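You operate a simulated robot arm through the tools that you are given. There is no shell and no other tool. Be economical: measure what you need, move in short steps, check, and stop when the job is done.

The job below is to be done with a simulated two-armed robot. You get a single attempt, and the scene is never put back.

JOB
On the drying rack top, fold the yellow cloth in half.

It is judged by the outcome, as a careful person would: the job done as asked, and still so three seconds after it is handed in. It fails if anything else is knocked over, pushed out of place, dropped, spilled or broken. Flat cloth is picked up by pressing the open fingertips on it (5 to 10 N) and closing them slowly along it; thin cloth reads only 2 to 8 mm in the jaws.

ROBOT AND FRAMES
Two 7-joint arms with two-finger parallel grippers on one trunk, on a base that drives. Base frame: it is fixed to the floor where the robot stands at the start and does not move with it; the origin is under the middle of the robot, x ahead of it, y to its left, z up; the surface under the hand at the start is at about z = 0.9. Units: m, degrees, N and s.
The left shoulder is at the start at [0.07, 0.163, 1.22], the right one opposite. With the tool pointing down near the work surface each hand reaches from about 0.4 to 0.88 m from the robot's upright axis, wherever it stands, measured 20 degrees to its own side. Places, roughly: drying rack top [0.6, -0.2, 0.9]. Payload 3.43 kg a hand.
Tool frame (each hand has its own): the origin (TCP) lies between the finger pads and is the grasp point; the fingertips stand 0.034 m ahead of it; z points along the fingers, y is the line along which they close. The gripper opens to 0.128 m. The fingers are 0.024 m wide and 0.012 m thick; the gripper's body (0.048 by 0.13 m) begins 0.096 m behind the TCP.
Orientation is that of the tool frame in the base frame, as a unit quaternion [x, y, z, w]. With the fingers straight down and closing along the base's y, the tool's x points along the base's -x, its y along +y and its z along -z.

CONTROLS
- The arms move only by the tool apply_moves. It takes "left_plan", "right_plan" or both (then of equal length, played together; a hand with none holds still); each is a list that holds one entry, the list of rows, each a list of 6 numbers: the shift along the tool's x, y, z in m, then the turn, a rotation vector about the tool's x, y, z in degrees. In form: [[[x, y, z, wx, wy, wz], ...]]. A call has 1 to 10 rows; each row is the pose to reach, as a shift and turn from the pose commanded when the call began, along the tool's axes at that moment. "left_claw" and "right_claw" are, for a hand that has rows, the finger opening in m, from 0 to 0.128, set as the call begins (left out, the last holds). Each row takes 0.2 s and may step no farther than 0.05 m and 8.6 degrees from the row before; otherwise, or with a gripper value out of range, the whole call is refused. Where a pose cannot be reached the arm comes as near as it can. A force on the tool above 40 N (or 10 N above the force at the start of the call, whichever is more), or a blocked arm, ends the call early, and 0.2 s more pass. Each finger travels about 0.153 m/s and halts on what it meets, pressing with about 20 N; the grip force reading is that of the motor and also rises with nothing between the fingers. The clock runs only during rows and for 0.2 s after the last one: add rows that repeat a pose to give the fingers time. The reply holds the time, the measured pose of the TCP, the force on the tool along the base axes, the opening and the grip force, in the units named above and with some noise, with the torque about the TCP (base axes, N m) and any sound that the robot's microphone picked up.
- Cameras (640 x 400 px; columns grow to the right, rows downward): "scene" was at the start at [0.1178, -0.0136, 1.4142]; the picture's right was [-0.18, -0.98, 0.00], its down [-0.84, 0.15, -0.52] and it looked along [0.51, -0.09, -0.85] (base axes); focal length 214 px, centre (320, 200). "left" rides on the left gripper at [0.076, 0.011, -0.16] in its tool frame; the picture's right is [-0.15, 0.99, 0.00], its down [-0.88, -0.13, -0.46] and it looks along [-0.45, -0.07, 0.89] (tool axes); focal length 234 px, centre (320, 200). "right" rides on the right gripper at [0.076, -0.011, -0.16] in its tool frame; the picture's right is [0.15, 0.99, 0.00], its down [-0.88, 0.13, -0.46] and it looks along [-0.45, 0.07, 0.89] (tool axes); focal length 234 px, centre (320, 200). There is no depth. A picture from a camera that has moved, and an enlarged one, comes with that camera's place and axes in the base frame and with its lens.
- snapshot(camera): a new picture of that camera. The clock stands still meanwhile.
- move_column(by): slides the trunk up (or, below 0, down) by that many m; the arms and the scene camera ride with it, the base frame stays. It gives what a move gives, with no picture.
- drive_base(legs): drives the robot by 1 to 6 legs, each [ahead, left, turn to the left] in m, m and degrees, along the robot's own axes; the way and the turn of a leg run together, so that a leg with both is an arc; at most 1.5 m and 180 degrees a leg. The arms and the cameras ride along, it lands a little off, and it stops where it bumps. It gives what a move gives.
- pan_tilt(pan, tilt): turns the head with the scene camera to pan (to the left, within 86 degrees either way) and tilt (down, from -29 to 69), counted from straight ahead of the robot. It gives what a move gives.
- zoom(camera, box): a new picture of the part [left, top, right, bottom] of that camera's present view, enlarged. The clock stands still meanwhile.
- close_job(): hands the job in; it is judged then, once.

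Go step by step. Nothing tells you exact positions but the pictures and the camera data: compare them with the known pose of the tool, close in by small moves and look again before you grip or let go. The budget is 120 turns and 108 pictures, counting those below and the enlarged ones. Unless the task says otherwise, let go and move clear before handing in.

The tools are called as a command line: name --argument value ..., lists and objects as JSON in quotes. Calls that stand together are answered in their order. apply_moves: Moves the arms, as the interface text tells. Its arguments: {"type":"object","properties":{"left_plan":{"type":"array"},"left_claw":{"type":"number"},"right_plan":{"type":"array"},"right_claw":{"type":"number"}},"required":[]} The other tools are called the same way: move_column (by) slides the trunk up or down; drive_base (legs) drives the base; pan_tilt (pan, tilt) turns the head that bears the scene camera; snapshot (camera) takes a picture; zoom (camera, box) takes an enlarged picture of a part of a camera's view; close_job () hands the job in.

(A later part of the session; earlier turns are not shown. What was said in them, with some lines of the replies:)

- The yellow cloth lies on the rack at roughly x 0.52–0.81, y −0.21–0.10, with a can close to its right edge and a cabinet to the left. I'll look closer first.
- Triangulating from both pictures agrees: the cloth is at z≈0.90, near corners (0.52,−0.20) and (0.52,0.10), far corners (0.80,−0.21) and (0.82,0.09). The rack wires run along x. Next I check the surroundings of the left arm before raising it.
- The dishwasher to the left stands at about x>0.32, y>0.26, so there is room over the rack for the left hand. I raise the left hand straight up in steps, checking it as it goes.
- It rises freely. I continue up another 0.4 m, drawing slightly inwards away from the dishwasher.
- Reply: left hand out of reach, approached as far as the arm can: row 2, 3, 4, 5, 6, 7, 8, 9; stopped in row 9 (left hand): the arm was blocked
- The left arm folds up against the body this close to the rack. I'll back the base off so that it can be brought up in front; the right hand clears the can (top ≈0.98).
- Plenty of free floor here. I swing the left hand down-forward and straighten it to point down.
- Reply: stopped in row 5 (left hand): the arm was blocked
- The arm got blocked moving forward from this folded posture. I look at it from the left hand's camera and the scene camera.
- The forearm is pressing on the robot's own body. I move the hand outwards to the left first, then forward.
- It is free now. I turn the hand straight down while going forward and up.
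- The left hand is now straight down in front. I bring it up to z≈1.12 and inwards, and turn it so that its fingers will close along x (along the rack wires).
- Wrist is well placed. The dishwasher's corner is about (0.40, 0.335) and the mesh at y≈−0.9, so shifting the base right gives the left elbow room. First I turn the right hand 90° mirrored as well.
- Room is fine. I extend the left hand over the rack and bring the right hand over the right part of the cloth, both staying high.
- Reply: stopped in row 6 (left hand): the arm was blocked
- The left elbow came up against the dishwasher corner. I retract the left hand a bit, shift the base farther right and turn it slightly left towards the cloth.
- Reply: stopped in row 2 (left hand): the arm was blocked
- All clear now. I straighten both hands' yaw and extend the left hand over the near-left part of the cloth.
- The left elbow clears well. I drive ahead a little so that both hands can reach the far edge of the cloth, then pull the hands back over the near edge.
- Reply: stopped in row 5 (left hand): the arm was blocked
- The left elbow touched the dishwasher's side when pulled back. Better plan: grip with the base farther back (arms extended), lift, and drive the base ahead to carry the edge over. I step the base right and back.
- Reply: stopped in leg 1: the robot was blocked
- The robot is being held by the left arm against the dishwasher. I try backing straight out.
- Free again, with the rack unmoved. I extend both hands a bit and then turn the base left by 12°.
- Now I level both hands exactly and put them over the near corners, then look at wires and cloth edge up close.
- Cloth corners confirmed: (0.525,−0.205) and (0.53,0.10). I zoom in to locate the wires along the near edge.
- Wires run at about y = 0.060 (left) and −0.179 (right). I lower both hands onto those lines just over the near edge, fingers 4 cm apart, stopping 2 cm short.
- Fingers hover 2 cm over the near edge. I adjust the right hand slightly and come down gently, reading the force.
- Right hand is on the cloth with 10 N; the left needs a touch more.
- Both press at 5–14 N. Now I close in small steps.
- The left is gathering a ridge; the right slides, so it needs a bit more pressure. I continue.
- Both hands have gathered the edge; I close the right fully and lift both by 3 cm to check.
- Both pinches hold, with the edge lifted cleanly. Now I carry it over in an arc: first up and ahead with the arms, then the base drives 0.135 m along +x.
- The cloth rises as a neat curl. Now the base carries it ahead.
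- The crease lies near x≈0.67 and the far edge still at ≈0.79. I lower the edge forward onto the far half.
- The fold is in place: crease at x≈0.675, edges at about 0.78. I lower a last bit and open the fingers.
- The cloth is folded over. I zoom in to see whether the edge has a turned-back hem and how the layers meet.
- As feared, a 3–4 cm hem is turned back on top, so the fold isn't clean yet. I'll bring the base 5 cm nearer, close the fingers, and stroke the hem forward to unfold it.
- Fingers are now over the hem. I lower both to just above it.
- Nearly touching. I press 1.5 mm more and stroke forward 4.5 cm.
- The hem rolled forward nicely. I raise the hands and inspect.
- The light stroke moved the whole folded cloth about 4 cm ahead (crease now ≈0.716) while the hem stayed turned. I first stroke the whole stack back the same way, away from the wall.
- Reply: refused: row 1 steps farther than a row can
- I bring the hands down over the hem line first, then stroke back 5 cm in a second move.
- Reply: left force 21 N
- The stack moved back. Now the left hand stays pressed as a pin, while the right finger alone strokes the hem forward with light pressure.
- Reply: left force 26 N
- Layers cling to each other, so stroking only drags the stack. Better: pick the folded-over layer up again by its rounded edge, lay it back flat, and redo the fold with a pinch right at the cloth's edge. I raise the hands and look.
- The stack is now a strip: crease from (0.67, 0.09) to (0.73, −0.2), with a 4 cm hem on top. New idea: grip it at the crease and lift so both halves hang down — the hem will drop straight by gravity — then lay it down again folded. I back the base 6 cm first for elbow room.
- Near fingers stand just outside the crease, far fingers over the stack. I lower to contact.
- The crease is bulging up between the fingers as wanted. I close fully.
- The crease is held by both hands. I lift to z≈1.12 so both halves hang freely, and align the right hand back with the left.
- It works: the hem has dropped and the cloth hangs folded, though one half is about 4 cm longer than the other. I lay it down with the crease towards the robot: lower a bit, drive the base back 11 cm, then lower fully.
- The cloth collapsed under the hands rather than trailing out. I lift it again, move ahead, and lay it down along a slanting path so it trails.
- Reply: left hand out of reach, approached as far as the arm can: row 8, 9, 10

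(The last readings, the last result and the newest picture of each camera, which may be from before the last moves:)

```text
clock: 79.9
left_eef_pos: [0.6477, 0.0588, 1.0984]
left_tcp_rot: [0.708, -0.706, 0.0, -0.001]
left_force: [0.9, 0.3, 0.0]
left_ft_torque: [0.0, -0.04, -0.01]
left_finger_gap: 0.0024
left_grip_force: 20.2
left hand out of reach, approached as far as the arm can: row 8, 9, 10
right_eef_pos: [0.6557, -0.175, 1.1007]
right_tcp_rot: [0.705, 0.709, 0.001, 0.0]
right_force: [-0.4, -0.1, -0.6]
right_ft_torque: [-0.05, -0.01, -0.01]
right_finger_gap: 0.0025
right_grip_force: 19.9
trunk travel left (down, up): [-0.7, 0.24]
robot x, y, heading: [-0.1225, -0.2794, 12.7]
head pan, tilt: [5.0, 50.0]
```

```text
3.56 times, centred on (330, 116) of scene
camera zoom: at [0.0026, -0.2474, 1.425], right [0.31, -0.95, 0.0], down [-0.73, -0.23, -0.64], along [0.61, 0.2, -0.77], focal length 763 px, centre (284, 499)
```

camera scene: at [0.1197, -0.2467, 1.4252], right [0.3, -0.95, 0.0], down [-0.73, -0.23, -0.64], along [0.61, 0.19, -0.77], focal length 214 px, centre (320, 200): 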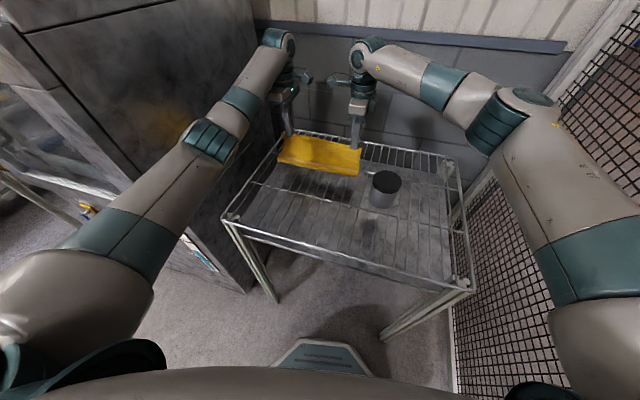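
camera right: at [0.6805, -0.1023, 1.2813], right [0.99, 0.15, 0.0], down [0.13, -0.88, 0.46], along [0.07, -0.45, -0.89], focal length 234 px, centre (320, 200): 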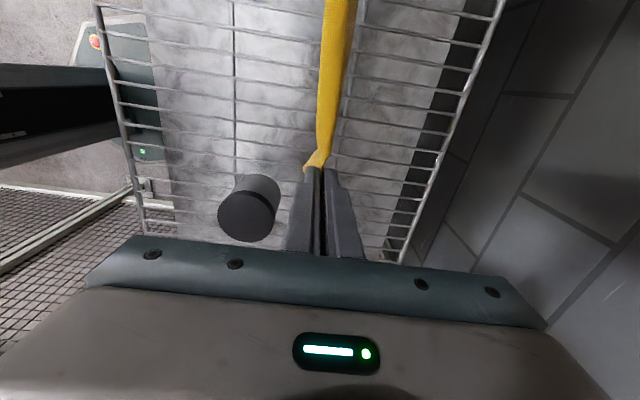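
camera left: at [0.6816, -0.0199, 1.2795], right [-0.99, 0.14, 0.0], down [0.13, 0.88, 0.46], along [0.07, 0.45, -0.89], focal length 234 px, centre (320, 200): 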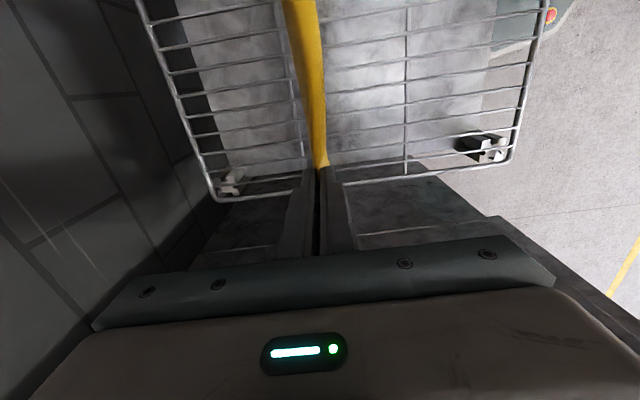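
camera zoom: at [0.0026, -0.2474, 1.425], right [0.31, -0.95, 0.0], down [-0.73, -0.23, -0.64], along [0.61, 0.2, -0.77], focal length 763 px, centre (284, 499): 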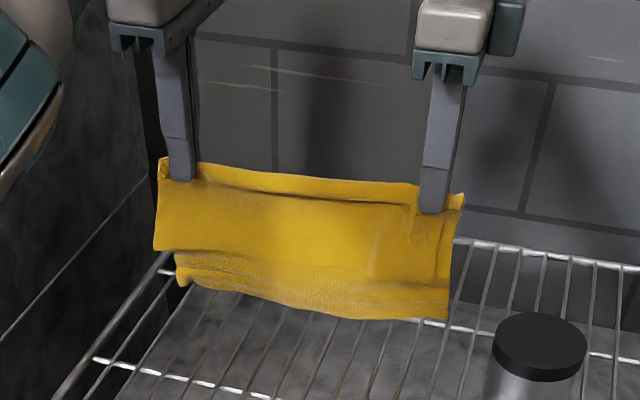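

Hanging well again (bottom 2–4 cm above the rack). Now a slanting path down and back so it trails out flat.

apply_moves --left_plan '[[[0, 0, 0.02, 0, 0, 0], [0, 0, 0.035, 0, 0, 0], [0, 0.02, 0.045, 0, 0, 0], [0, 0.04, 0.058, 0, 0, 0], [0, 0.06, 0.073, 0, 0, 0], [0, 0.08, 0.09, 0, 0, 0], [0, 0.095, 0.11, 0, 0, 0], [0, 0.105, 0.13, 0, 0, 0], [0, 0.108, 0.15, 0, 0, 0]]]' --right_plan '[[[0, 0, 0.02, 0, 0, 0], [0, 0, 0.035, 0, 0, 0], [0, -0.02, 0.045, 0, 0, 0], [0, -0.04, 0.058, 0, 0, 0], [0, -0.06, 0.073, 0, 0, 0], [0, -0.08, 0.09, 0, 0, 0], [0, -0.1, 0.11, 0, 0, 0], [0, -0.112, 0.13, 0, 0, 0], [0, -0.116, 0.15, 0, 0, 0]]]'

zoom --camera "scene" --box '[250, 100, 410, 200]'

```text
clock: 81.9
left_eef_pos: [0.5392, 0.062, 0.9452]
left_tcp_rot: [0.709, -0.705, 0.0, 0.0]
left_force: [1.2, 0.1, 0.5]
left_ft_torque: [-0.01, -0.02, 0.0]
left_finger_gap: 0.0026
left_grip_force: 20.1
right_eef_pos: [0.5411, -0.1767, 0.9479]
right_tcp_rot: [0.705, 0.709, 0.001, 0.001]
right_force: [0.6, -0.1, 0.7]
right_ft_torque: [0.03, 0.0, -0.01]
right_finger_gap: 0.0023
right_grip_force: 20.0
trunk travel left (down, up): [-0.7, 0.24]
robot x, y, heading: [-0.1223, -0.2814, 12.8]
head pan, tilt: [5.0, 50.0]
```

```text
4.00 times, centred on (330, 150) of scene
camera zoom: at [0.0032, -0.2467, 1.4251], right [0.31, -0.95, 0.0], down [-0.73, -0.23, -0.64], along [0.61, 0.2, -0.77], focal length 858 px, centre (280, 400)
```

zoom: 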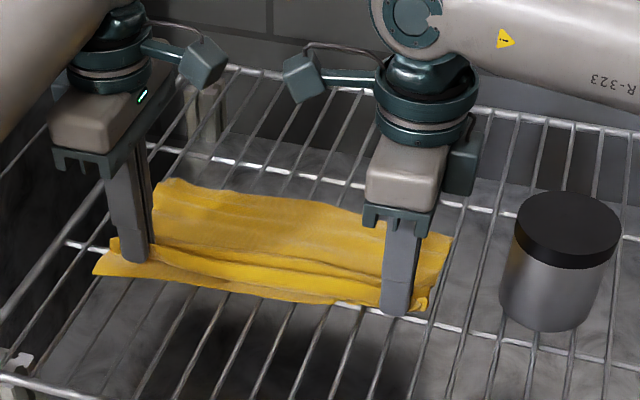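

The stack now trails out flat towards the far side. I release, lift the hands and inspect.

apply_moves --left_plan '[[[0, 0, 0.004, 0, 0, 0], [0, 0, 0.004, 0, 0, 0], [0, 0, 0.004, 0, 0, 0]]]' --right_plan '[[[0, 0, 0.005, 0, 0, 0], [0, 0, 0.005, 0, 0, 0], [0, 0, 0.005, 0, 0, 0]]]' --left_claw 0.03 --right_claw 0.03

apply_moves --left_plan '[[[0, 0, -0.03, 0, 0, 0], [0, 0, -0.07, 0, 0, 0], [0, 0.0, -0.11, 0, 0, 0], [0, 0.0, -0.15, 0, 0, 0], [0, 0.0, -0.19, 0, 0, 0]]]' --right_plan '[[[0, 0, -0.03, 0, 0, 0], [0, 0, -0.07, 0, 0, 0], [0, 0.0, -0.11, 0, 0, 0], [0, 0, -0.15, 0, 0, 0], [0, 0, -0.19, 0, 0, 0]]]'

zoom --camera "scene" --box '[260, 130, 380, 205]'

zoom --camera "right" --box '[240, 0, 520, 175]'

zoom --camera "left" --box '[120, 0, 400, 175]'

```text
clock: 82.7
left_eef_pos: [0.5382, 0.0621, 0.9421]
left_tcp_rot: [0.709, -0.705, 0.0, 0.0]
left_force: [0.2, 0.0, 0.3]
left_ft_torque: [-0.02, 0.0, -0.01]
left_finger_gap: 0.0297
left_grip_force: 0.1
right_eef_pos: [0.5404, -0.1756, 0.9428]
right_tcp_rot: [0.704, 0.71, 0.001, 0.0]
right_force: [-0.8, 0.7, -0.5]
right_ft_torque: [-0.03, 0.0, 0.01]
right_finger_gap: 0.0302
right_grip_force: 0.1
trunk travel left (down, up): [-0.7, 0.24]
robot x, y, heading: [-0.1224, -0.2832, 12.9]
head pan, tilt: [5.0, 50.0]
```

```text
clock: 83.9
left_eef_pos: [0.5367, 0.0622, 1.1318]
left_tcp_rot: [0.709, -0.705, 0.0, -0.001]
left_force: [-0.1, -0.3, 0.1]
left_ft_torque: [0.0, -0.02, 0.0]
left_finger_gap: 0.0299
left_grip_force: 0.1
right_eef_pos: [0.5385, -0.177, 1.1383]
right_tcp_rot: [0.705, 0.71, 0.001, 0.001]
right_force: [0.1, 0.0, 0.4]
right_ft_torque: [-0.01, -0.05, -0.02]
right_finger_gap: 0.0301
right_grip_force: 0.0
trunk travel left (down, up): [-0.7, 0.24]
robot x, y, heading: [-0.1182, -0.2797, 12.9]
head pan, tilt: [5.0, 50.0]
```

```text
5.33 times, centred on (320, 168) of scene
camera zoom: at [0.0004, -0.2473, 1.4251], right [0.31, -0.95, 0.0], down [-0.73, -0.23, -0.64], along [0.61, 0.2, -0.77], focal length 1144 px, centre (320, 373)
```

zoom: 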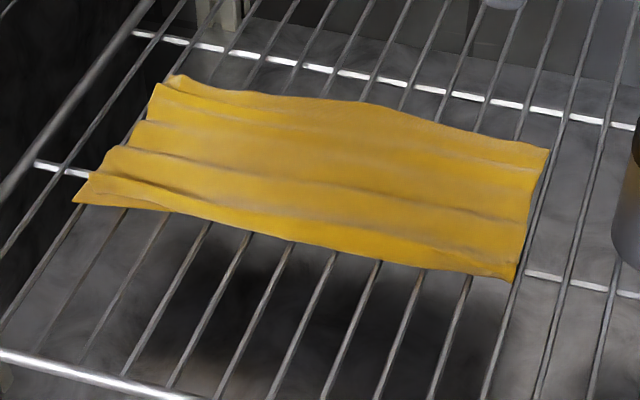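

```text
2.29 times, centred on (380, 88) of right
camera zoom: at [0.5259, -0.1019, 1.2981], right [0.99, 0.15, 0.0], down [0.13, -0.88, 0.46], along [0.07, -0.45, -0.89], focal length 535 px, centre (183, 457)
```

zoom: 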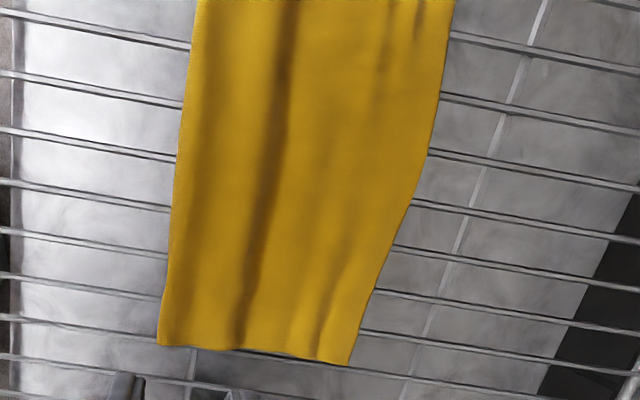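

```text
2.29 times, centred on (260, 88) of left
camera zoom: at [0.5256, -0.0146, 1.2894], right [-0.99, 0.14, 0.0], down [0.13, 0.88, 0.46], along [0.07, 0.45, -0.89], focal length 535 px, centre (457, 457)
```

zoom: 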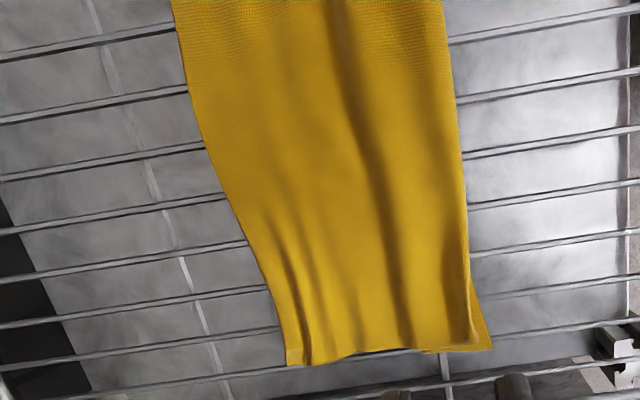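

Now it's a neat double-layer strip, about 0.148 × 0.305 m versus 0.277 m before: folded in half with the hem gone. I back the hands off clear and take a final look.

drive_base --legs '[[-0.2, 0, 0]]'

snapshot --camera "scene"

zoom --camera "scene" --box '[280, 80, 400, 155]'

```text
clock: 85.5
left_eef_pos: [0.3402, 0.0167, 1.1302]
left_tcp_rot: [0.709, -0.706, -0.001, 0.0]
left_force: [0.4, 0.1, 0.2]
left_ft_torque: [0.01, 0.01, 0.02]
left_finger_gap: 0.0298
left_grip_force: 0.0
right_eef_pos: [0.3413, -0.2221, 1.1358]
right_tcp_rot: [0.705, 0.709, 0.0, 0.0]
right_force: [0.5, 0.4, -0.8]
right_ft_torque: [-0.01, 0.01, 0.02]
right_finger_gap: 0.0299
right_grip_force: 0.0
trunk travel left (down, up): [-0.7, 0.24]
robot x, y, heading: [-0.3235, -0.324, 12.8]
head pan, tilt: [5.0, 50.0]
```

```text
21 pictures are left
camera scene: at [-0.1969, -0.292, 1.4249], right [0.3, -0.95, 0.0], down [-0.73, -0.23, -0.64], along [0.61, 0.2, -0.77], focal length 214 px, centre (320, 200)
```

scene: 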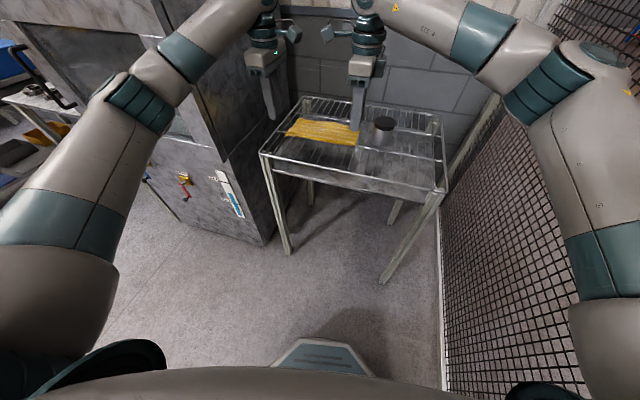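

```text
5.33 times, centred on (340, 118) of scene
camera zoom: at [-0.1969, -0.292, 1.4249], right [0.3, -0.95, 0.0], down [-0.73, -0.23, -0.64], along [0.61, 0.2, -0.77], focal length 1144 px, centre (213, 640)
```

zoom: 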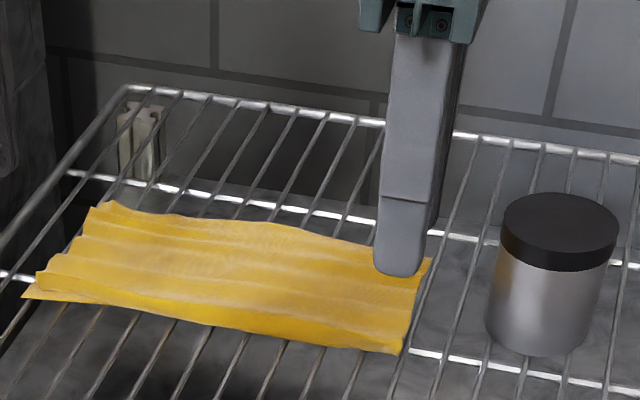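

zoom --camera "scene" --box '[282, 115, 322, 140]'

zoom --camera "left" --box '[0, 0, 320, 200]'

```text
16.00 times, centred on (302, 128) of scene
camera zoom: at [-0.1969, -0.292, 1.4249], right [0.3, -0.95, 0.0], down [-0.73, -0.23, -0.64], along [0.61, 0.2, -0.77], focal length 3432 px, centre (608, 1360)
```

zoom: 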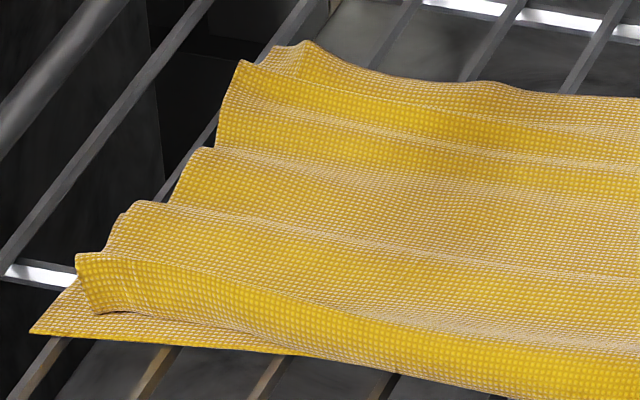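

```text
2.00 times, centred on (160, 100) of left
camera zoom: at [0.3284, -0.06, 1.2877], right [-0.99, 0.14, 0.0], down [0.13, 0.88, 0.46], along [0.07, 0.45, -0.89], focal length 468 px, centre (640, 400)
```

zoom: 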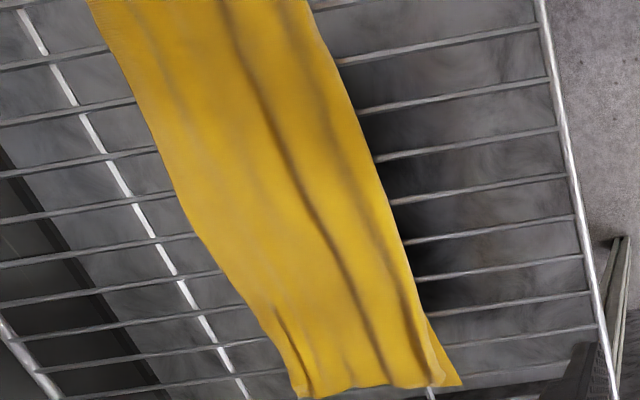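

A close look shows the lower layer's corner tucked in a zig-zag at the near left, so the underside isn't a clean fold. I'll redo it properly: pick up the far edge, hang the cloth out straight, lay it flat, then lift it by its midline so both halves hang evenly.

drive_base --legs '[[0.26, -0.012, 0]]'

```text
clock: 87.4
left_eef_pos: [0.5911, 0.0553, 1.1308]
left_tcp_rot: [-0.706, 0.709, -0.001, 0.0]
left_force: [0.2, -1.4, -0.7]
left_ft_torque: [-0.01, 0.0, 0.0]
left_finger_gap: 0.03
left_grip_force: 0.1
right_eef_pos: [0.5903, -0.1829, 1.1377]
right_tcp_rot: [0.707, 0.707, 0.001, 0.001]
right_force: [-0.3, 0.3, -0.1]
right_ft_torque: [0.01, 0.02, -0.02]
right_finger_gap: 0.0298
right_grip_force: 0.0
trunk travel left (down, up): [-0.7, 0.24]
robot x, y, heading: [-0.0706, -0.2815, 12.7]
head pan, tilt: [5.0, 50.0]
```

apply_moves --left_plan '[[[-0.002, -0.028, 0.03, 0, 0, 0], [-0.004, -0.057, 0.06, 0, 0, 0], [-0.004, -0.057, 0.1, 0, 0, 0], [-0.004, -0.057, 0.14, 0, 0, 0], [-0.004, -0.057, 0.175, 0, 0, 0], [-0.004, -0.057, 0.175, 0, 0, 0]]]' --right_plan '[[[0.003, 0.028, 0.03, 0, 0, 0], [0.007, 0.058, 0.06, 0, 0, 0], [0.007, 0.058, 0.1, 0, 0, 0], [0.007, 0.058, 0.14, 0, 0, 0], [0.007, 0.058, 0.182, 0, 0, 0], [0.007, 0.058, 0.182, 0, 0, 0]]]' --left_claw 0.04 --right_claw 0.04

zoom --camera "left" --box '[160, 40, 480, 240]'

zoom --camera "right" --box '[160, 40, 480, 240]'

```text
clock: 88.8
left_eef_pos: [0.6472, 0.0569, 0.9539]
left_tcp_rot: [-0.706, 0.708, -0.001, -0.001]
left_force: [-0.2, -0.5, 0.3]
left_ft_torque: [-0.02, -0.01, 0.0]
left_finger_gap: 0.0398
left_grip_force: 0.2
right_eef_pos: [0.6506, -0.1763, 0.953]
right_tcp_rot: [0.707, 0.707, 0.001, 0.002]
right_force: [-0.4, -0.4, 0.1]
right_ft_torque: [0.0, 0.0, 0.0]
right_finger_gap: 0.0401
right_grip_force: 0.1
trunk travel left (down, up): [-0.7, 0.24]
robot x, y, heading: [-0.0705, -0.2834, 12.3]
head pan, tilt: [5.0, 50.0]
```

```text
2.00 times, centred on (320, 140) of left
camera zoom: at [0.6349, -0.0189, 1.1111], right [-0.99, 0.15, 0.0], down [0.13, 0.88, 0.46], along [0.07, 0.45, -0.89], focal length 468 px, centre (320, 320)
```

zoom: 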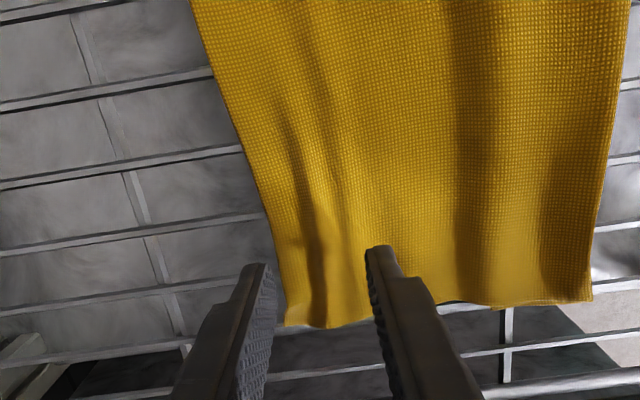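

```text
2.00 times, centred on (320, 140) of right
camera zoom: at [0.6384, -0.1003, 1.1132], right [0.99, 0.15, 0.0], down [0.13, -0.88, 0.46], along [0.07, -0.45, -0.89], focal length 468 px, centre (320, 320)
```

zoom: 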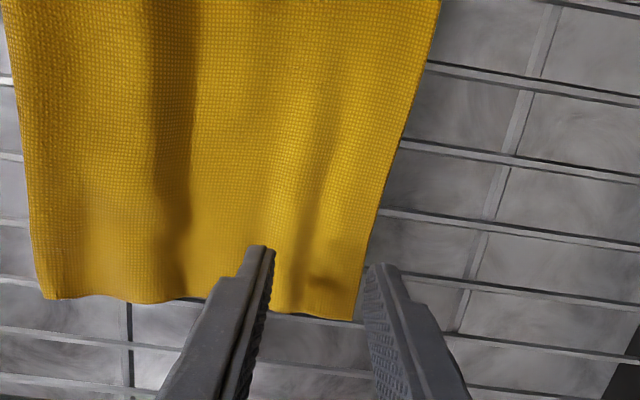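

Far fingers stand right at the edge. I shift 6 mm inward and press down.

apply_moves --left_plan '[[[0, 0.006, 0.012, 0, 0, 0], [0, 0.006, 0.0165, 0, 0, 0], [0, 0.006, 0.0165, 0, 0, 0]]]' --right_plan '[[[0, -0.006, 0.012, 0, 0, 0], [0, -0.006, 0.0165, 0, 0, 0], [0, -0.006, 0.0165, 0, 0, 0]]]'

apply_moves --left_plan '[[[0, 0, 0.002, 0, 0, 0], [0, 0, 0.002, 0, 0, 0]]]' --right_plan '[[[0, 0, 0.002, 0, 0, 0], [0, 0, 0.002, 0, 0, 0]]]'

```text
clock: 89.6
left_eef_pos: [0.6413, 0.0589, 0.9374]
left_tcp_rot: [-0.706, 0.708, -0.001, 0.0]
left_force: [0.2, 0.6, 0.3]
left_ft_torque: [0.04, 0.0, -0.02]
left_finger_gap: 0.0401
left_grip_force: 0.0
right_eef_pos: [0.6448, -0.174, 0.937]
right_tcp_rot: [0.707, 0.707, 0.001, 0.001]
right_force: [0.2, 0.6, -0.1]
right_ft_torque: [-0.01, 0.0, 0.01]
right_finger_gap: 0.0399
right_grip_force: 0.0
trunk travel left (down, up): [-0.7, 0.24]
robot x, y, heading: [-0.0722, -0.2838, 12.5]
head pan, tilt: [5.0, 50.0]
```

```text
clock: 90.2
left_eef_pos: [0.6416, 0.0587, 0.9354]
left_tcp_rot: [-0.706, 0.708, 0.0, 0.0]
left_force: [-0.5, -0.7, -0.7]
left_ft_torque: [0.0, 0.01, -0.04]
left_finger_gap: 0.0397
left_grip_force: 0.1
right_eef_pos: [0.6447, -0.1765, 0.9365]
right_tcp_rot: [0.707, 0.707, 0.001, 0.0]
right_force: [-0.5, 1.1, -0.1]
right_ft_torque: [-0.02, 0.0, 0.02]
right_finger_gap: 0.0396
right_grip_force: 0.1
trunk travel left (down, up): [-0.7, 0.24]
robot x, y, heading: [-0.0706, -0.2801, 12.5]
head pan, tilt: [5.0, 50.0]
```

apply_moves --left_plan '[[[0, 0, 0.0015, 0, 0, 0], [0, 0, 0.0015, 0, 0, 0]]]' --right_plan '[[[0, 0, 0.002, 0, 0, 0], [0, 0, 0.002, 0, 0, 0]]]'

apply_moves --left_plan '[[[0, 0, 0.001, 0, 0, 0], [0, 0, 0.001, 0, 0, 0]]]' --right_plan '[[[0, 0, 0.001, 0, 0, 0], [0, 0, 0.001, 0, 0, 0]]]'

```text
clock: 90.8
left_eef_pos: [0.6429, 0.059, 0.9342]
left_tcp_rot: [-0.706, 0.708, -0.001, 0.001]
left_force: [0.0, -0.8, 2.8]
left_ft_torque: [-0.01, -0.01, -0.01]
left_finger_gap: 0.0398
left_grip_force: 0.1
right_eef_pos: [0.6441, -0.1766, 0.9346]
right_tcp_rot: [0.707, 0.707, 0.001, 0.001]
right_force: [-0.6, -0.5, 2.1]
right_ft_torque: [0.05, 0.0, 0.03]
right_finger_gap: 0.04
right_grip_force: 0.1
trunk travel left (down, up): [-0.7, 0.24]
robot x, y, heading: [-0.0722, -0.2796, 12.6]
head pan, tilt: [5.0, 50.0]
```

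```text
clock: 91.4
left_eef_pos: [0.6419, 0.0594, 0.9348]
left_tcp_rot: [-0.706, 0.708, 0.0, 0.001]
left_force: [0.0, -0.8, 5.8]
left_ft_torque: [-0.02, 0.0, -0.02]
left_finger_gap: 0.0401
left_grip_force: 0.1
right_eef_pos: [0.6433, -0.1751, 0.9352]
right_tcp_rot: [0.708, 0.707, 0.002, 0.001]
right_force: [1.1, -1.1, 4.9]
right_ft_torque: [0.0, 0.06, 0.0]
right_finger_gap: 0.0398
right_grip_force: 0.0
trunk travel left (down, up): [-0.7, 0.24]
robot x, y, heading: [-0.071, -0.286, 12.5]
head pan, tilt: [5.0, 50.0]
```

Both press evenly with 5–6 N; a touch more and I close in steps.

apply_moves --left_plan '[[[0, 0, 0.001, 0, 0, 0]]]' --right_plan '[[[0, 0, 0.001, 0, 0, 0]]]' --left_claw 0.032 --right_claw 0.032

apply_moves --left_plan '[[[0, 0, 0, 0, 0, 0]]]' --right_plan '[[[0, 0, 0, 0, 0, 0]]]' --left_claw 0.024 --right_claw 0.024

apply_moves --left_plan '[[[0, 0, 0, 0, 0, 0]]]' --right_plan '[[[0, 0, 0, 0, 0, 0]]]' --left_claw 0.016 --right_claw 0.016

apply_moves --left_plan '[[[0, 0, 0, 0, 0, 0]]]' --right_plan '[[[0, 0, 0, 0, 0, 0]]]' --left_claw 0.008 --right_claw 0.008

apply_moves --left_plan '[[[0, 0, 0, 0, 0, 0], [0, 0, 0, 0, 0, 0], [0, 0, -0.01, 0, 0, 0], [0, 0, -0.03, 0, 0, 0], [0, 0, -0.06, 0, 0, 0]]]' --right_plan '[[[0, 0, 0, 0, 0, 0], [0, 0, 0, 0, 0, 0], [0, 0, -0.01, 0, 0, 0], [0, 0, -0.03, 0, 0, 0], [0, 0, -0.06, 0, 0, 0]]]' --left_claw 0.0 --right_claw 0.0

zoom --camera "scene" --box '[250, 100, 410, 200]'

```text
clock: 91.8
left_eef_pos: [0.6411, 0.0593, 0.9351]
left_tcp_rot: [-0.706, 0.708, -0.001, 0.002]
left_force: [2.4, 1.4, 11.6]
left_ft_torque: [0.03, 0.07, -0.01]
left_finger_gap: 0.0316
left_grip_force: 0.2
right_eef_pos: [0.6426, -0.1755, 0.935]
right_tcp_rot: [0.708, 0.707, 0.002, 0.002]
right_force: [0.4, -0.4, 8.4]
right_ft_torque: [-0.01, 0.04, -0.01]
right_finger_gap: 0.0319
right_grip_force: 0.1
trunk travel left (down, up): [-0.7, 0.24]
robot x, y, heading: [-0.0687, -0.2835, 12.3]
head pan, tilt: [5.0, 50.0]
```

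```text
clock: 92.2
left_eef_pos: [0.6408, 0.0592, 0.9344]
left_tcp_rot: [-0.707, 0.708, -0.001, 0.002]
left_force: [-0.2, 0.1, 13.2]
left_ft_torque: [-0.05, 0.06, 0.02]
left_finger_gap: 0.0232
left_grip_force: 0.2
right_eef_pos: [0.6412, -0.1762, 0.935]
right_tcp_rot: [0.708, 0.706, 0.003, 0.002]
right_force: [0.3, 0.9, 8.7]
right_ft_torque: [0.01, 0.05, 0.01]
right_finger_gap: 0.0237
right_grip_force: 0.1
trunk travel left (down, up): [-0.7, 0.24]
robot x, y, heading: [-0.0698, -0.2843, 12.5]
head pan, tilt: [5.0, 50.0]
```

```text
clock: 92.6
left_eef_pos: [0.6399, 0.0591, 0.9353]
left_tcp_rot: [-0.706, 0.708, -0.001, 0.002]
left_force: [0.0, 0.6, 14.5]
left_ft_torque: [0.01, 0.01, 0.02]
left_finger_gap: 0.0147
left_grip_force: 0.0
right_eef_pos: [0.6412, -0.1762, 0.935]
right_tcp_rot: [0.707, 0.707, 0.002, 0.001]
right_force: [0.9, 0.7, 8.6]
right_ft_torque: [-0.02, 0.04, 0.0]
right_finger_gap: 0.0153
right_grip_force: 0.2
trunk travel left (down, up): [-0.7, 0.24]
robot x, y, heading: [-0.0727, -0.2826, 12.4]
head pan, tilt: [5.0, 50.0]
```

```text
clock: 93.0
left_eef_pos: [0.6401, 0.0591, 0.9341]
left_tcp_rot: [-0.706, 0.709, -0.001, 0.002]
left_force: [0.4, 0.4, 15.1]
left_ft_torque: [-0.02, -0.01, -0.02]
left_finger_gap: 0.0088
left_grip_force: 0.9
right_eef_pos: [0.6418, -0.1773, 0.9361]
right_tcp_rot: [0.708, 0.707, 0.003, 0.001]
right_force: [0.5, 0.4, 7.5]
right_ft_torque: [0.0, 0.0, -0.04]
right_finger_gap: 0.0073
right_grip_force: 0.0
trunk travel left (down, up): [-0.7, 0.24]
robot x, y, heading: [-0.0737, -0.2832, 12.3]
head pan, tilt: [5.0, 50.0]
```

```text
clock: 94.2
left_eef_pos: [0.6404, 0.0588, 0.9921]
left_tcp_rot: [-0.707, 0.707, 0.001, 0.001]
left_force: [-1.3, -0.6, 0.8]
left_ft_torque: [-0.01, 0.01, -0.02]
left_finger_gap: 0.0025
left_grip_force: 20.2
right_eef_pos: [0.6423, -0.1783, 0.9941]
right_tcp_rot: [0.707, 0.707, 0.001, 0.001]
right_force: [-0.1, 0.0, -0.5]
right_ft_torque: [0.01, -0.05, 0.04]
right_finger_gap: 0.0022
right_grip_force: 20.4
trunk travel left (down, up): [-0.7, 0.24]
robot x, y, heading: [-0.0698, -0.28, 12.2]
head pan, tilt: [5.0, 50.0]
```

```text
4.00 times, centred on (330, 150) of scene
camera zoom: at [0.0514, -0.2492, 1.425], right [0.3, -0.95, 0.0], down [-0.73, -0.23, -0.64], along [0.61, 0.19, -0.77], focal length 858 px, centre (280, 400)
```

zoom: 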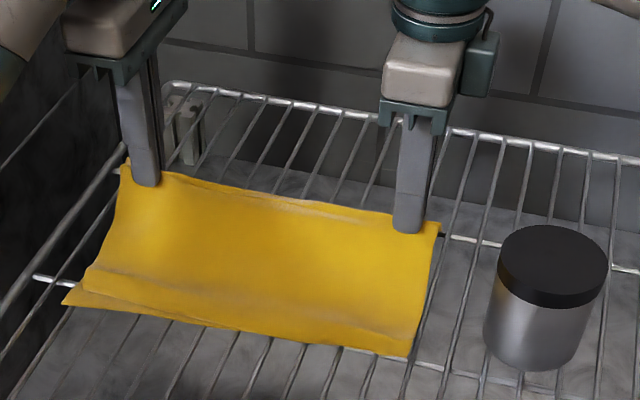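

Held. I lift straight up to z≈1.24 so the whole cloth can hang out straight.

apply_moves --left_plan '[[[0, 0, -0.03, 0, 0, 0], [0, 0, -0.06, 0, 0, 0], [0, 0, -0.09, 0, 0, 0], [0, 0, -0.12, 0, 0, 0], [0, 0, -0.15, 0, 0, 0], [0, 0, -0.18, 0, 0, 0], [0, 0, -0.21, 0, 0, 0], [0, 0, -0.24, 0, 0, 0], [0, 0, -0.24, 0, 0, 0]]]' --right_plan '[[[0, 0, -0.03, 0, 0, 0], [0, 0, -0.06, 0, 0, 0], [0, 0, -0.09, 0, 0, 0], [0, 0, -0.12, 0, 0, 0], [0, 0, -0.15, 0, 0, 0], [0, 0, -0.18, 0, 0, 0], [0, 0, -0.21, 0, 0, 0], [0, 0, -0.24, 0, 0, 0], [0, 0, -0.24, 0, 0, 0]]]'

zoom --camera "scene" --box '[240, 40, 432, 160]'

```text
clock: 96.2
left_eef_pos: [0.6431, 0.0611, 1.2352]
left_tcp_rot: [-0.706, 0.708, 0.0, 0.0]
left_force: [-0.1, 0.4, -0.5]
left_ft_torque: [0.02, 0.03, -0.01]
left_finger_gap: 0.0024
left_grip_force: 19.8
right_eef_pos: [0.6436, -0.1749, 1.2298]
right_tcp_rot: [0.707, 0.707, 0.001, 0.001]
right_force: [-0.2, 0.7, -0.6]
right_ft_torque: [-0.02, 0.02, 0.01]
right_finger_gap: 0.0023
right_grip_force: 19.4
trunk travel left (down, up): [-0.7, 0.24]
robot x, y, heading: [-0.0684, -0.2814, 12.3]
head pan, tilt: [5.0, 50.0]
```

```text
3.33 times, centred on (336, 100) of scene
camera zoom: at [0.0536, -0.2493, 1.4249], right [0.3, -0.95, 0.0], down [-0.73, -0.23, -0.64], along [0.61, 0.19, -0.77], focal length 715 px, centre (267, 533)
```

zoom: 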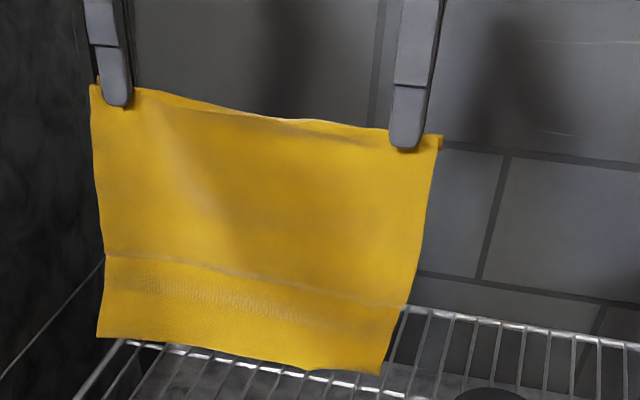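

It hangs out as one straight sheet. This is ideal: I lay its lower half down moving back towards the robot, then bring the held edge forward over it — this way the held edge ends pointing outward with no hem.

apply_moves --left_plan '[[[0, -0.027, 0, 0, 0, 0], [0, -0.027, 0.025, 0, 0, 0], [0, -0.027, 0.05, 0, 0, 0], [0, -0.007, 0.07, 0, 0, 0], [0, 0.013, 0.09, 0, 0, 0], [0, 0.033, 0.11, 0, 0, 0], [0, 0.053, 0.13, 0, 0, 0], [0, 0.073, 0.15, 0, 0, 0], [0, 0.093, 0.17, 0, 0, 0], [0, 0.113, 0.19, 0, 0, 0]]]' --right_plan '[[[0, 0.027, 0, 0, 0, 0], [0, 0.027, 0.025, 0, 0, 0], [0, 0.027, 0.05, 0, 0, 0], [0, 0.007, 0.07, 0, 0, 0], [0, -0.013, 0.09, 0, 0, 0], [0, -0.033, 0.11, 0, 0, 0], [0, -0.053, 0.13, 0, 0, 0], [0, -0.073, 0.15, 0, 0, 0], [0, -0.093, 0.17, 0, 0, 0], [0, -0.113, 0.19, 0, 0, 0]]]'

snapshot --camera "scene"

snapshot --camera "right"

```text
clock: 98.4
left_eef_pos: [0.5272, 0.0567, 1.0437]
left_tcp_rot: [-0.706, 0.709, -0.001, 0.001]
left_force: [-0.5, 0.5, 0.2]
left_ft_torque: [-0.05, 0.0, -0.02]
left_finger_gap: 0.0024
left_grip_force: 20.3
right_eef_pos: [0.5297, -0.1732, 1.0413]
right_tcp_rot: [0.708, 0.706, 0.0, 0.001]
right_force: [0.1, 1.1, -0.6]
right_ft_torque: [-0.02, 0.0, -0.02]
right_finger_gap: 0.0021
right_grip_force: 20.0
trunk travel left (down, up): [-0.7, 0.24]
robot x, y, heading: [-0.0727, -0.2855, 12.2]
head pan, tilt: [5.0, 50.0]
```

```text
13 pictures are left
camera scene: at [0.0523, -0.249, 1.4252], right [0.3, -0.95, 0.0], down [-0.73, -0.23, -0.64], along [0.61, 0.19, -0.77], focal length 214 px, centre (320, 200)
```

scene: 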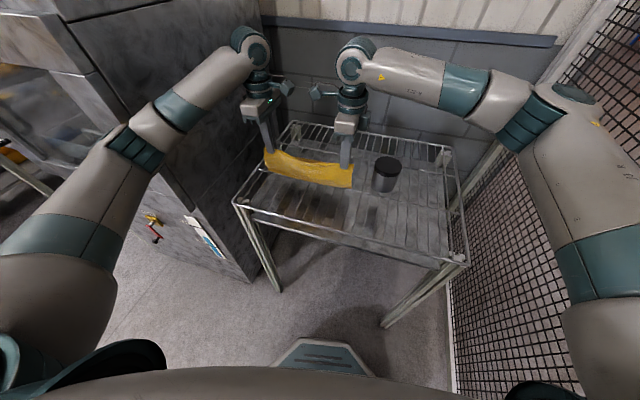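

```text
12 pictures are left
camera right: at [0.5171, -0.0984, 1.2014], right [0.99, 0.15, 0.0], down [0.13, -0.88, 0.46], along [0.07, -0.45, -0.89], focal length 234 px, centre (320, 200)
```

right: 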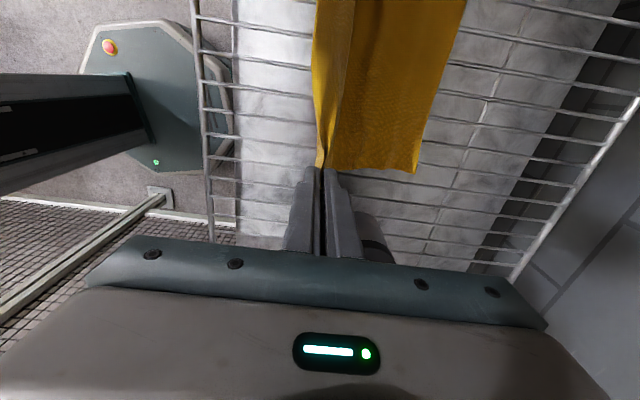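

The lower half lies from x≈0.53 to 0.66, with the upper half standing. Now I bring the held edge over in an arc.

apply_moves --left_plan '[[[0, -0.015, 0.002, 0, 0, 0], [0, -0.04, 0.01, 0, 0, 0], [0, -0.065, 0.024, 0, 0, 0], [0, -0.085, 0.042, 0, 0, 0], [0, -0.1, 0.063, 0, 0, 0], [0, -0.108, 0.085, 0, 0, 0], [0, -0.111, 0.1, 0, 0, 0], [0, -0.111, 0.1, 0, 0, 0]]]' --right_plan '[[[0, 0.015, 0.002, 0, 0, 0], [0, 0.04, 0.01, 0, 0, 0], [0, 0.065, 0.024, 0, 0, 0], [0, 0.085, 0.042, 0, 0, 0], [0, 0.1, 0.063, 0, 0, 0], [0, 0.108, 0.085, 0, 0, 0], [0, 0.111, 0.099, 0, 0, 0], [0, 0.111, 0.099, 0, 0, 0]]]'

zoom --camera "scene" --box '[250, 100, 410, 200]'

snapshot --camera "right"

```text
clock: 100.2
left_eef_pos: [0.6383, 0.061, 0.9439]
left_tcp_rot: [-0.706, 0.708, -0.001, 0.0]
left_force: [0.6, 0.3, 0.4]
left_ft_torque: [-0.01, -0.01, -0.04]
left_finger_gap: 0.0022
left_grip_force: 19.6
right_eef_pos: [0.6392, -0.1741, 0.947]
right_tcp_rot: [0.708, 0.707, 0.002, 0.001]
right_force: [-0.4, -0.7, -0.2]
right_ft_torque: [0.02, 0.04, 0.0]
right_finger_gap: 0.0023
right_grip_force: 20.0
trunk travel left (down, up): [-0.7, 0.24]
robot x, y, heading: [-0.0691, -0.279, 12.4]
head pan, tilt: [5.0, 50.0]
```

```text
4.00 times, centred on (330, 150) of scene
camera zoom: at [0.0521, -0.2496, 1.4251], right [0.3, -0.95, 0.0], down [-0.73, -0.23, -0.64], along [0.61, 0.19, -0.77], focal length 858 px, centre (280, 400)
```

zoom: 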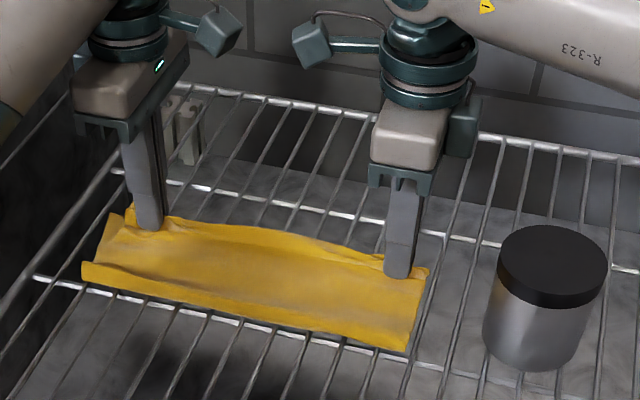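

```text
10 pictures are left
camera right: at [0.627, -0.1001, 1.1063], right [0.99, 0.15, 0.0], down [0.13, -0.88, 0.46], along [0.07, -0.45, -0.89], focal length 234 px, centre (320, 200)
```

right: 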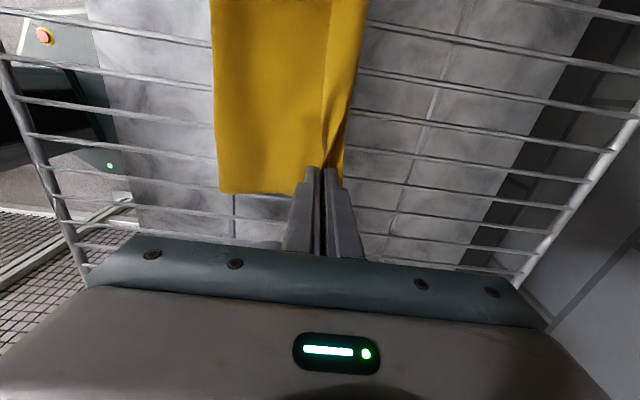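

Very tidy: crease at x≈0.546, both edges meeting at ≈0.66. I lower a few millimetres, release and lift clear.

apply_moves --left_plan '[[[0, 0, 0.003, 0, 0, 0], [0, 0, 0.003, 0, 0, 0]]]' --right_plan '[[[0, 0, 0.005, 0, 0, 0], [0, 0, 0.005, 0, 0, 0]]]'

apply_moves --left_plan '[[[0, 0, 0, 0, 0, 0], [0, 0, 0, 0, 0, 0], [0, 0, 0, 0, 0, 0]]]' --right_plan '[[[0, 0, 0, 0, 0, 0], [0, 0, 0, 0, 0, 0], [0, 0, 0, 0, 0, 0]]]' --left_claw 0.03 --right_claw 0.03

apply_moves --left_plan '[[[0, 0, -0.02, 0, 0, 0], [0, 0, -0.05, 0, 0, 0], [0, 0.0, -0.09, 0, 0, 0], [0, 0.0, -0.13, 0, 0, 0], [0, 0.0, -0.17, 0, 0, 0], [0, 0.0, -0.2, 0, 0, 0]]]' --right_plan '[[[0, 0, -0.02, 0, 0, 0], [0, 0, -0.05, 0, 0, 0], [0, 0.0, -0.09, 0, 0, 0], [0, 0, -0.13, 0, 0, 0], [0, 0, -0.17, 0, 0, 0], [0, 0, -0.2, 0, 0, 0]]]'

zoom --camera "scene" --box '[255, 120, 375, 195]'

zoom --camera "left" --box '[200, 0, 480, 175]'

zoom --camera "right" --box '[200, 0, 440, 175]'

```text
clock: 100.8
left_eef_pos: [0.6391, 0.0607, 0.9409]
left_tcp_rot: [-0.706, 0.708, 0.0, 0.001]
left_force: [-0.6, 0.1, 1.3]
left_ft_torque: [-0.01, -0.04, -0.01]
left_finger_gap: 0.0023
left_grip_force: 20.3
right_eef_pos: [0.6397, -0.1748, 0.9395]
right_tcp_rot: [0.707, 0.707, 0.0, 0.0]
right_force: [0.1, -0.2, 0.4]
right_ft_torque: [0.02, -0.05, 0.01]
right_finger_gap: 0.0021
right_grip_force: 19.8
trunk travel left (down, up): [-0.7, 0.24]
robot x, y, heading: [-0.0689, -0.2792, 12.3]
head pan, tilt: [5.0, 50.0]
```

```text
clock: 101.6
left_eef_pos: [0.6388, 0.0598, 0.9404]
left_tcp_rot: [-0.706, 0.708, -0.001, 0.0]
left_force: [-0.2, 0.2, 0.8]
left_ft_torque: [0.03, 0.0, -0.02]
left_finger_gap: 0.0297
left_grip_force: 0.1
right_eef_pos: [0.6402, -0.1747, 0.94]
right_tcp_rot: [0.707, 0.707, 0.0, 0.001]
right_force: [-0.1, 0.2, 0.3]
right_ft_torque: [-0.01, 0.0, -0.03]
right_finger_gap: 0.03
right_grip_force: 0.0
trunk travel left (down, up): [-0.7, 0.24]
robot x, y, heading: [-0.0755, -0.2847, 12.6]
head pan, tilt: [5.0, 50.0]
```

```text
clock: 103.0
left_eef_pos: [0.6395, 0.0622, 1.142]
left_tcp_rot: [-0.706, 0.708, 0.0, 0.002]
left_force: [-0.1, -0.5, -0.7]
left_ft_torque: [-0.02, -0.04, 0.0]
left_finger_gap: 0.0302
left_grip_force: 0.0
right_eef_pos: [0.6397, -0.1754, 1.1372]
right_tcp_rot: [0.707, 0.707, 0.001, 0.001]
right_force: [-0.4, 0.1, -0.3]
right_ft_torque: [0.02, -0.03, 0.01]
right_finger_gap: 0.03
right_grip_force: 0.1
trunk travel left (down, up): [-0.7, 0.24]
robot x, y, heading: [-0.0699, -0.2803, 12.2]
head pan, tilt: [5.0, 50.0]
```

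```text
5.33 times, centred on (315, 158) of scene
camera zoom: at [0.0511, -0.2501, 1.4251], right [0.3, -0.95, 0.0], down [-0.73, -0.23, -0.64], along [0.61, 0.19, -0.77], focal length 1144 px, centre (347, 427)
```

zoom: 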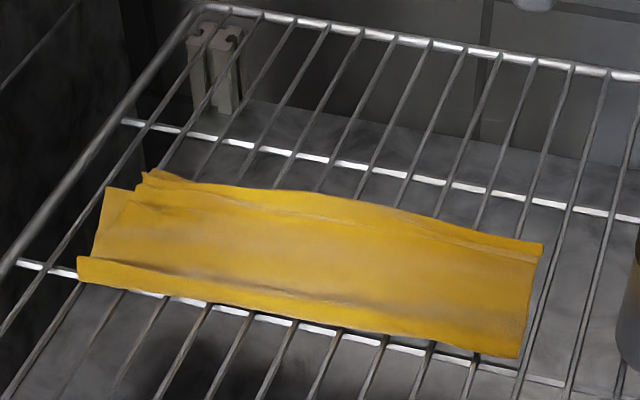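

```text
2.29 times, centred on (340, 88) of left
camera zoom: at [0.628, -0.014, 1.3004], right [-0.99, 0.15, 0.0], down [0.13, 0.88, 0.46], along [0.07, 0.45, -0.89], focal length 535 px, centre (274, 457)
```

zoom: 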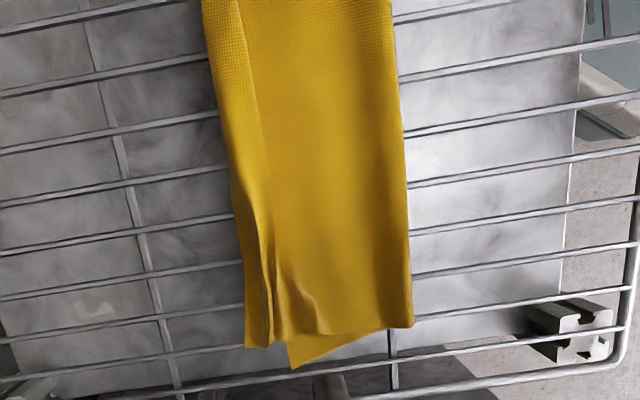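

```text
2.29 times, centred on (320, 88) of right
camera zoom: at [0.6277, -0.1004, 1.2964], right [0.99, 0.15, 0.0], down [0.13, -0.88, 0.46], along [0.07, -0.45, -0.89], focal length 535 px, centre (320, 457)
```

zoom: 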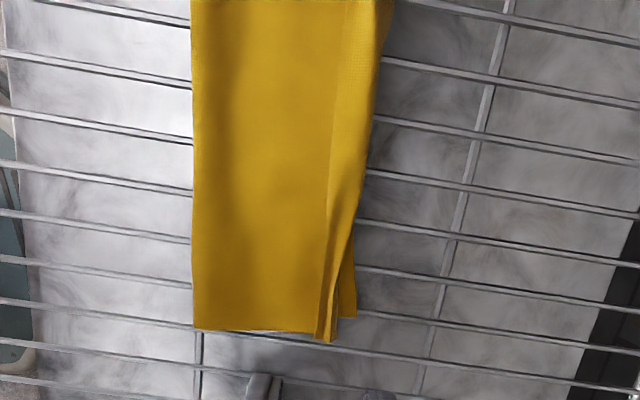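

The cloth now lies folded in half: one clean crease at the front, both edges meeting at the back within about 1–2 cm, only a small ripple left, can untouched. I back the hands off clear.

drive_base --legs '[[-0.25, 0, 0]]'

snapshot --camera "scene"

```text
clock: 104.8
left_eef_pos: [0.3961, 0.0088, 1.1414]
left_tcp_rot: [-0.707, 0.708, 0.0, 0.0]
left_force: [-0.3, 0.5, -0.2]
left_ft_torque: [0.01, 0.0, -0.02]
left_finger_gap: 0.03
left_grip_force: 0.0
right_eef_pos: [0.3977, -0.2284, 1.1348]
right_tcp_rot: [0.707, 0.707, 0.0, 0.0]
right_force: [0.4, 0.7, 0.4]
right_ft_torque: [0.0, 0.0, 0.01]
right_finger_gap: 0.03
right_grip_force: 0.1
trunk travel left (down, up): [-0.7, 0.24]
robot x, y, heading: [-0.3168, -0.3379, 12.3]
head pan, tilt: [5.0, 50.0]
```

```text
6 pictures are left
camera scene: at [-0.1909, -0.303, 1.4249], right [0.3, -0.95, 0.0], down [-0.73, -0.23, -0.64], along [0.61, 0.19, -0.77], focal length 214 px, centre (320, 200)
```

scene: 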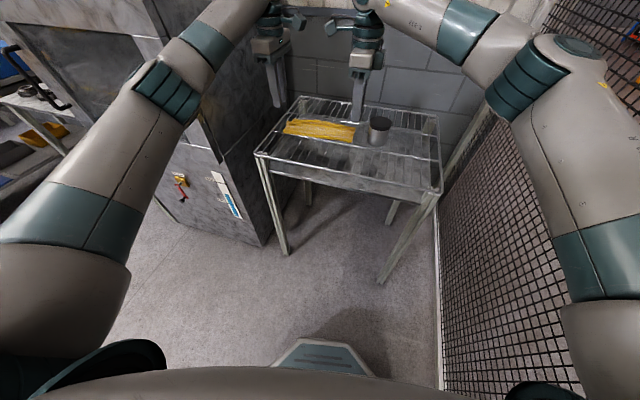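

Everything stands as it was, the cloth is folded in half on the rack and the hands are clear; I hand the job in.

close_job

```text
The job is handed in.
```

The yellow cloth is folded in half on the drying rack top, and I've handed the job in. Its two edges meet to within about 1–2 cm. A small pleat, about 1–2 cm, remains along the edge I held, and one lower corner is skewed by about 1.5 cm.

- **Position:** the folded cloth runs from about x 0.55 to 0.66, so it lies on the half of its original spot nearer the robot. I had to lift it and lay it down again to get a clean fold.
- **Contact:** early on, the left elbow pressed against the dishwasher a few times and turned the base by several degrees. I saw no sign that the dishwasher, the rack or the can moved, and both hands are clear of the cloth.
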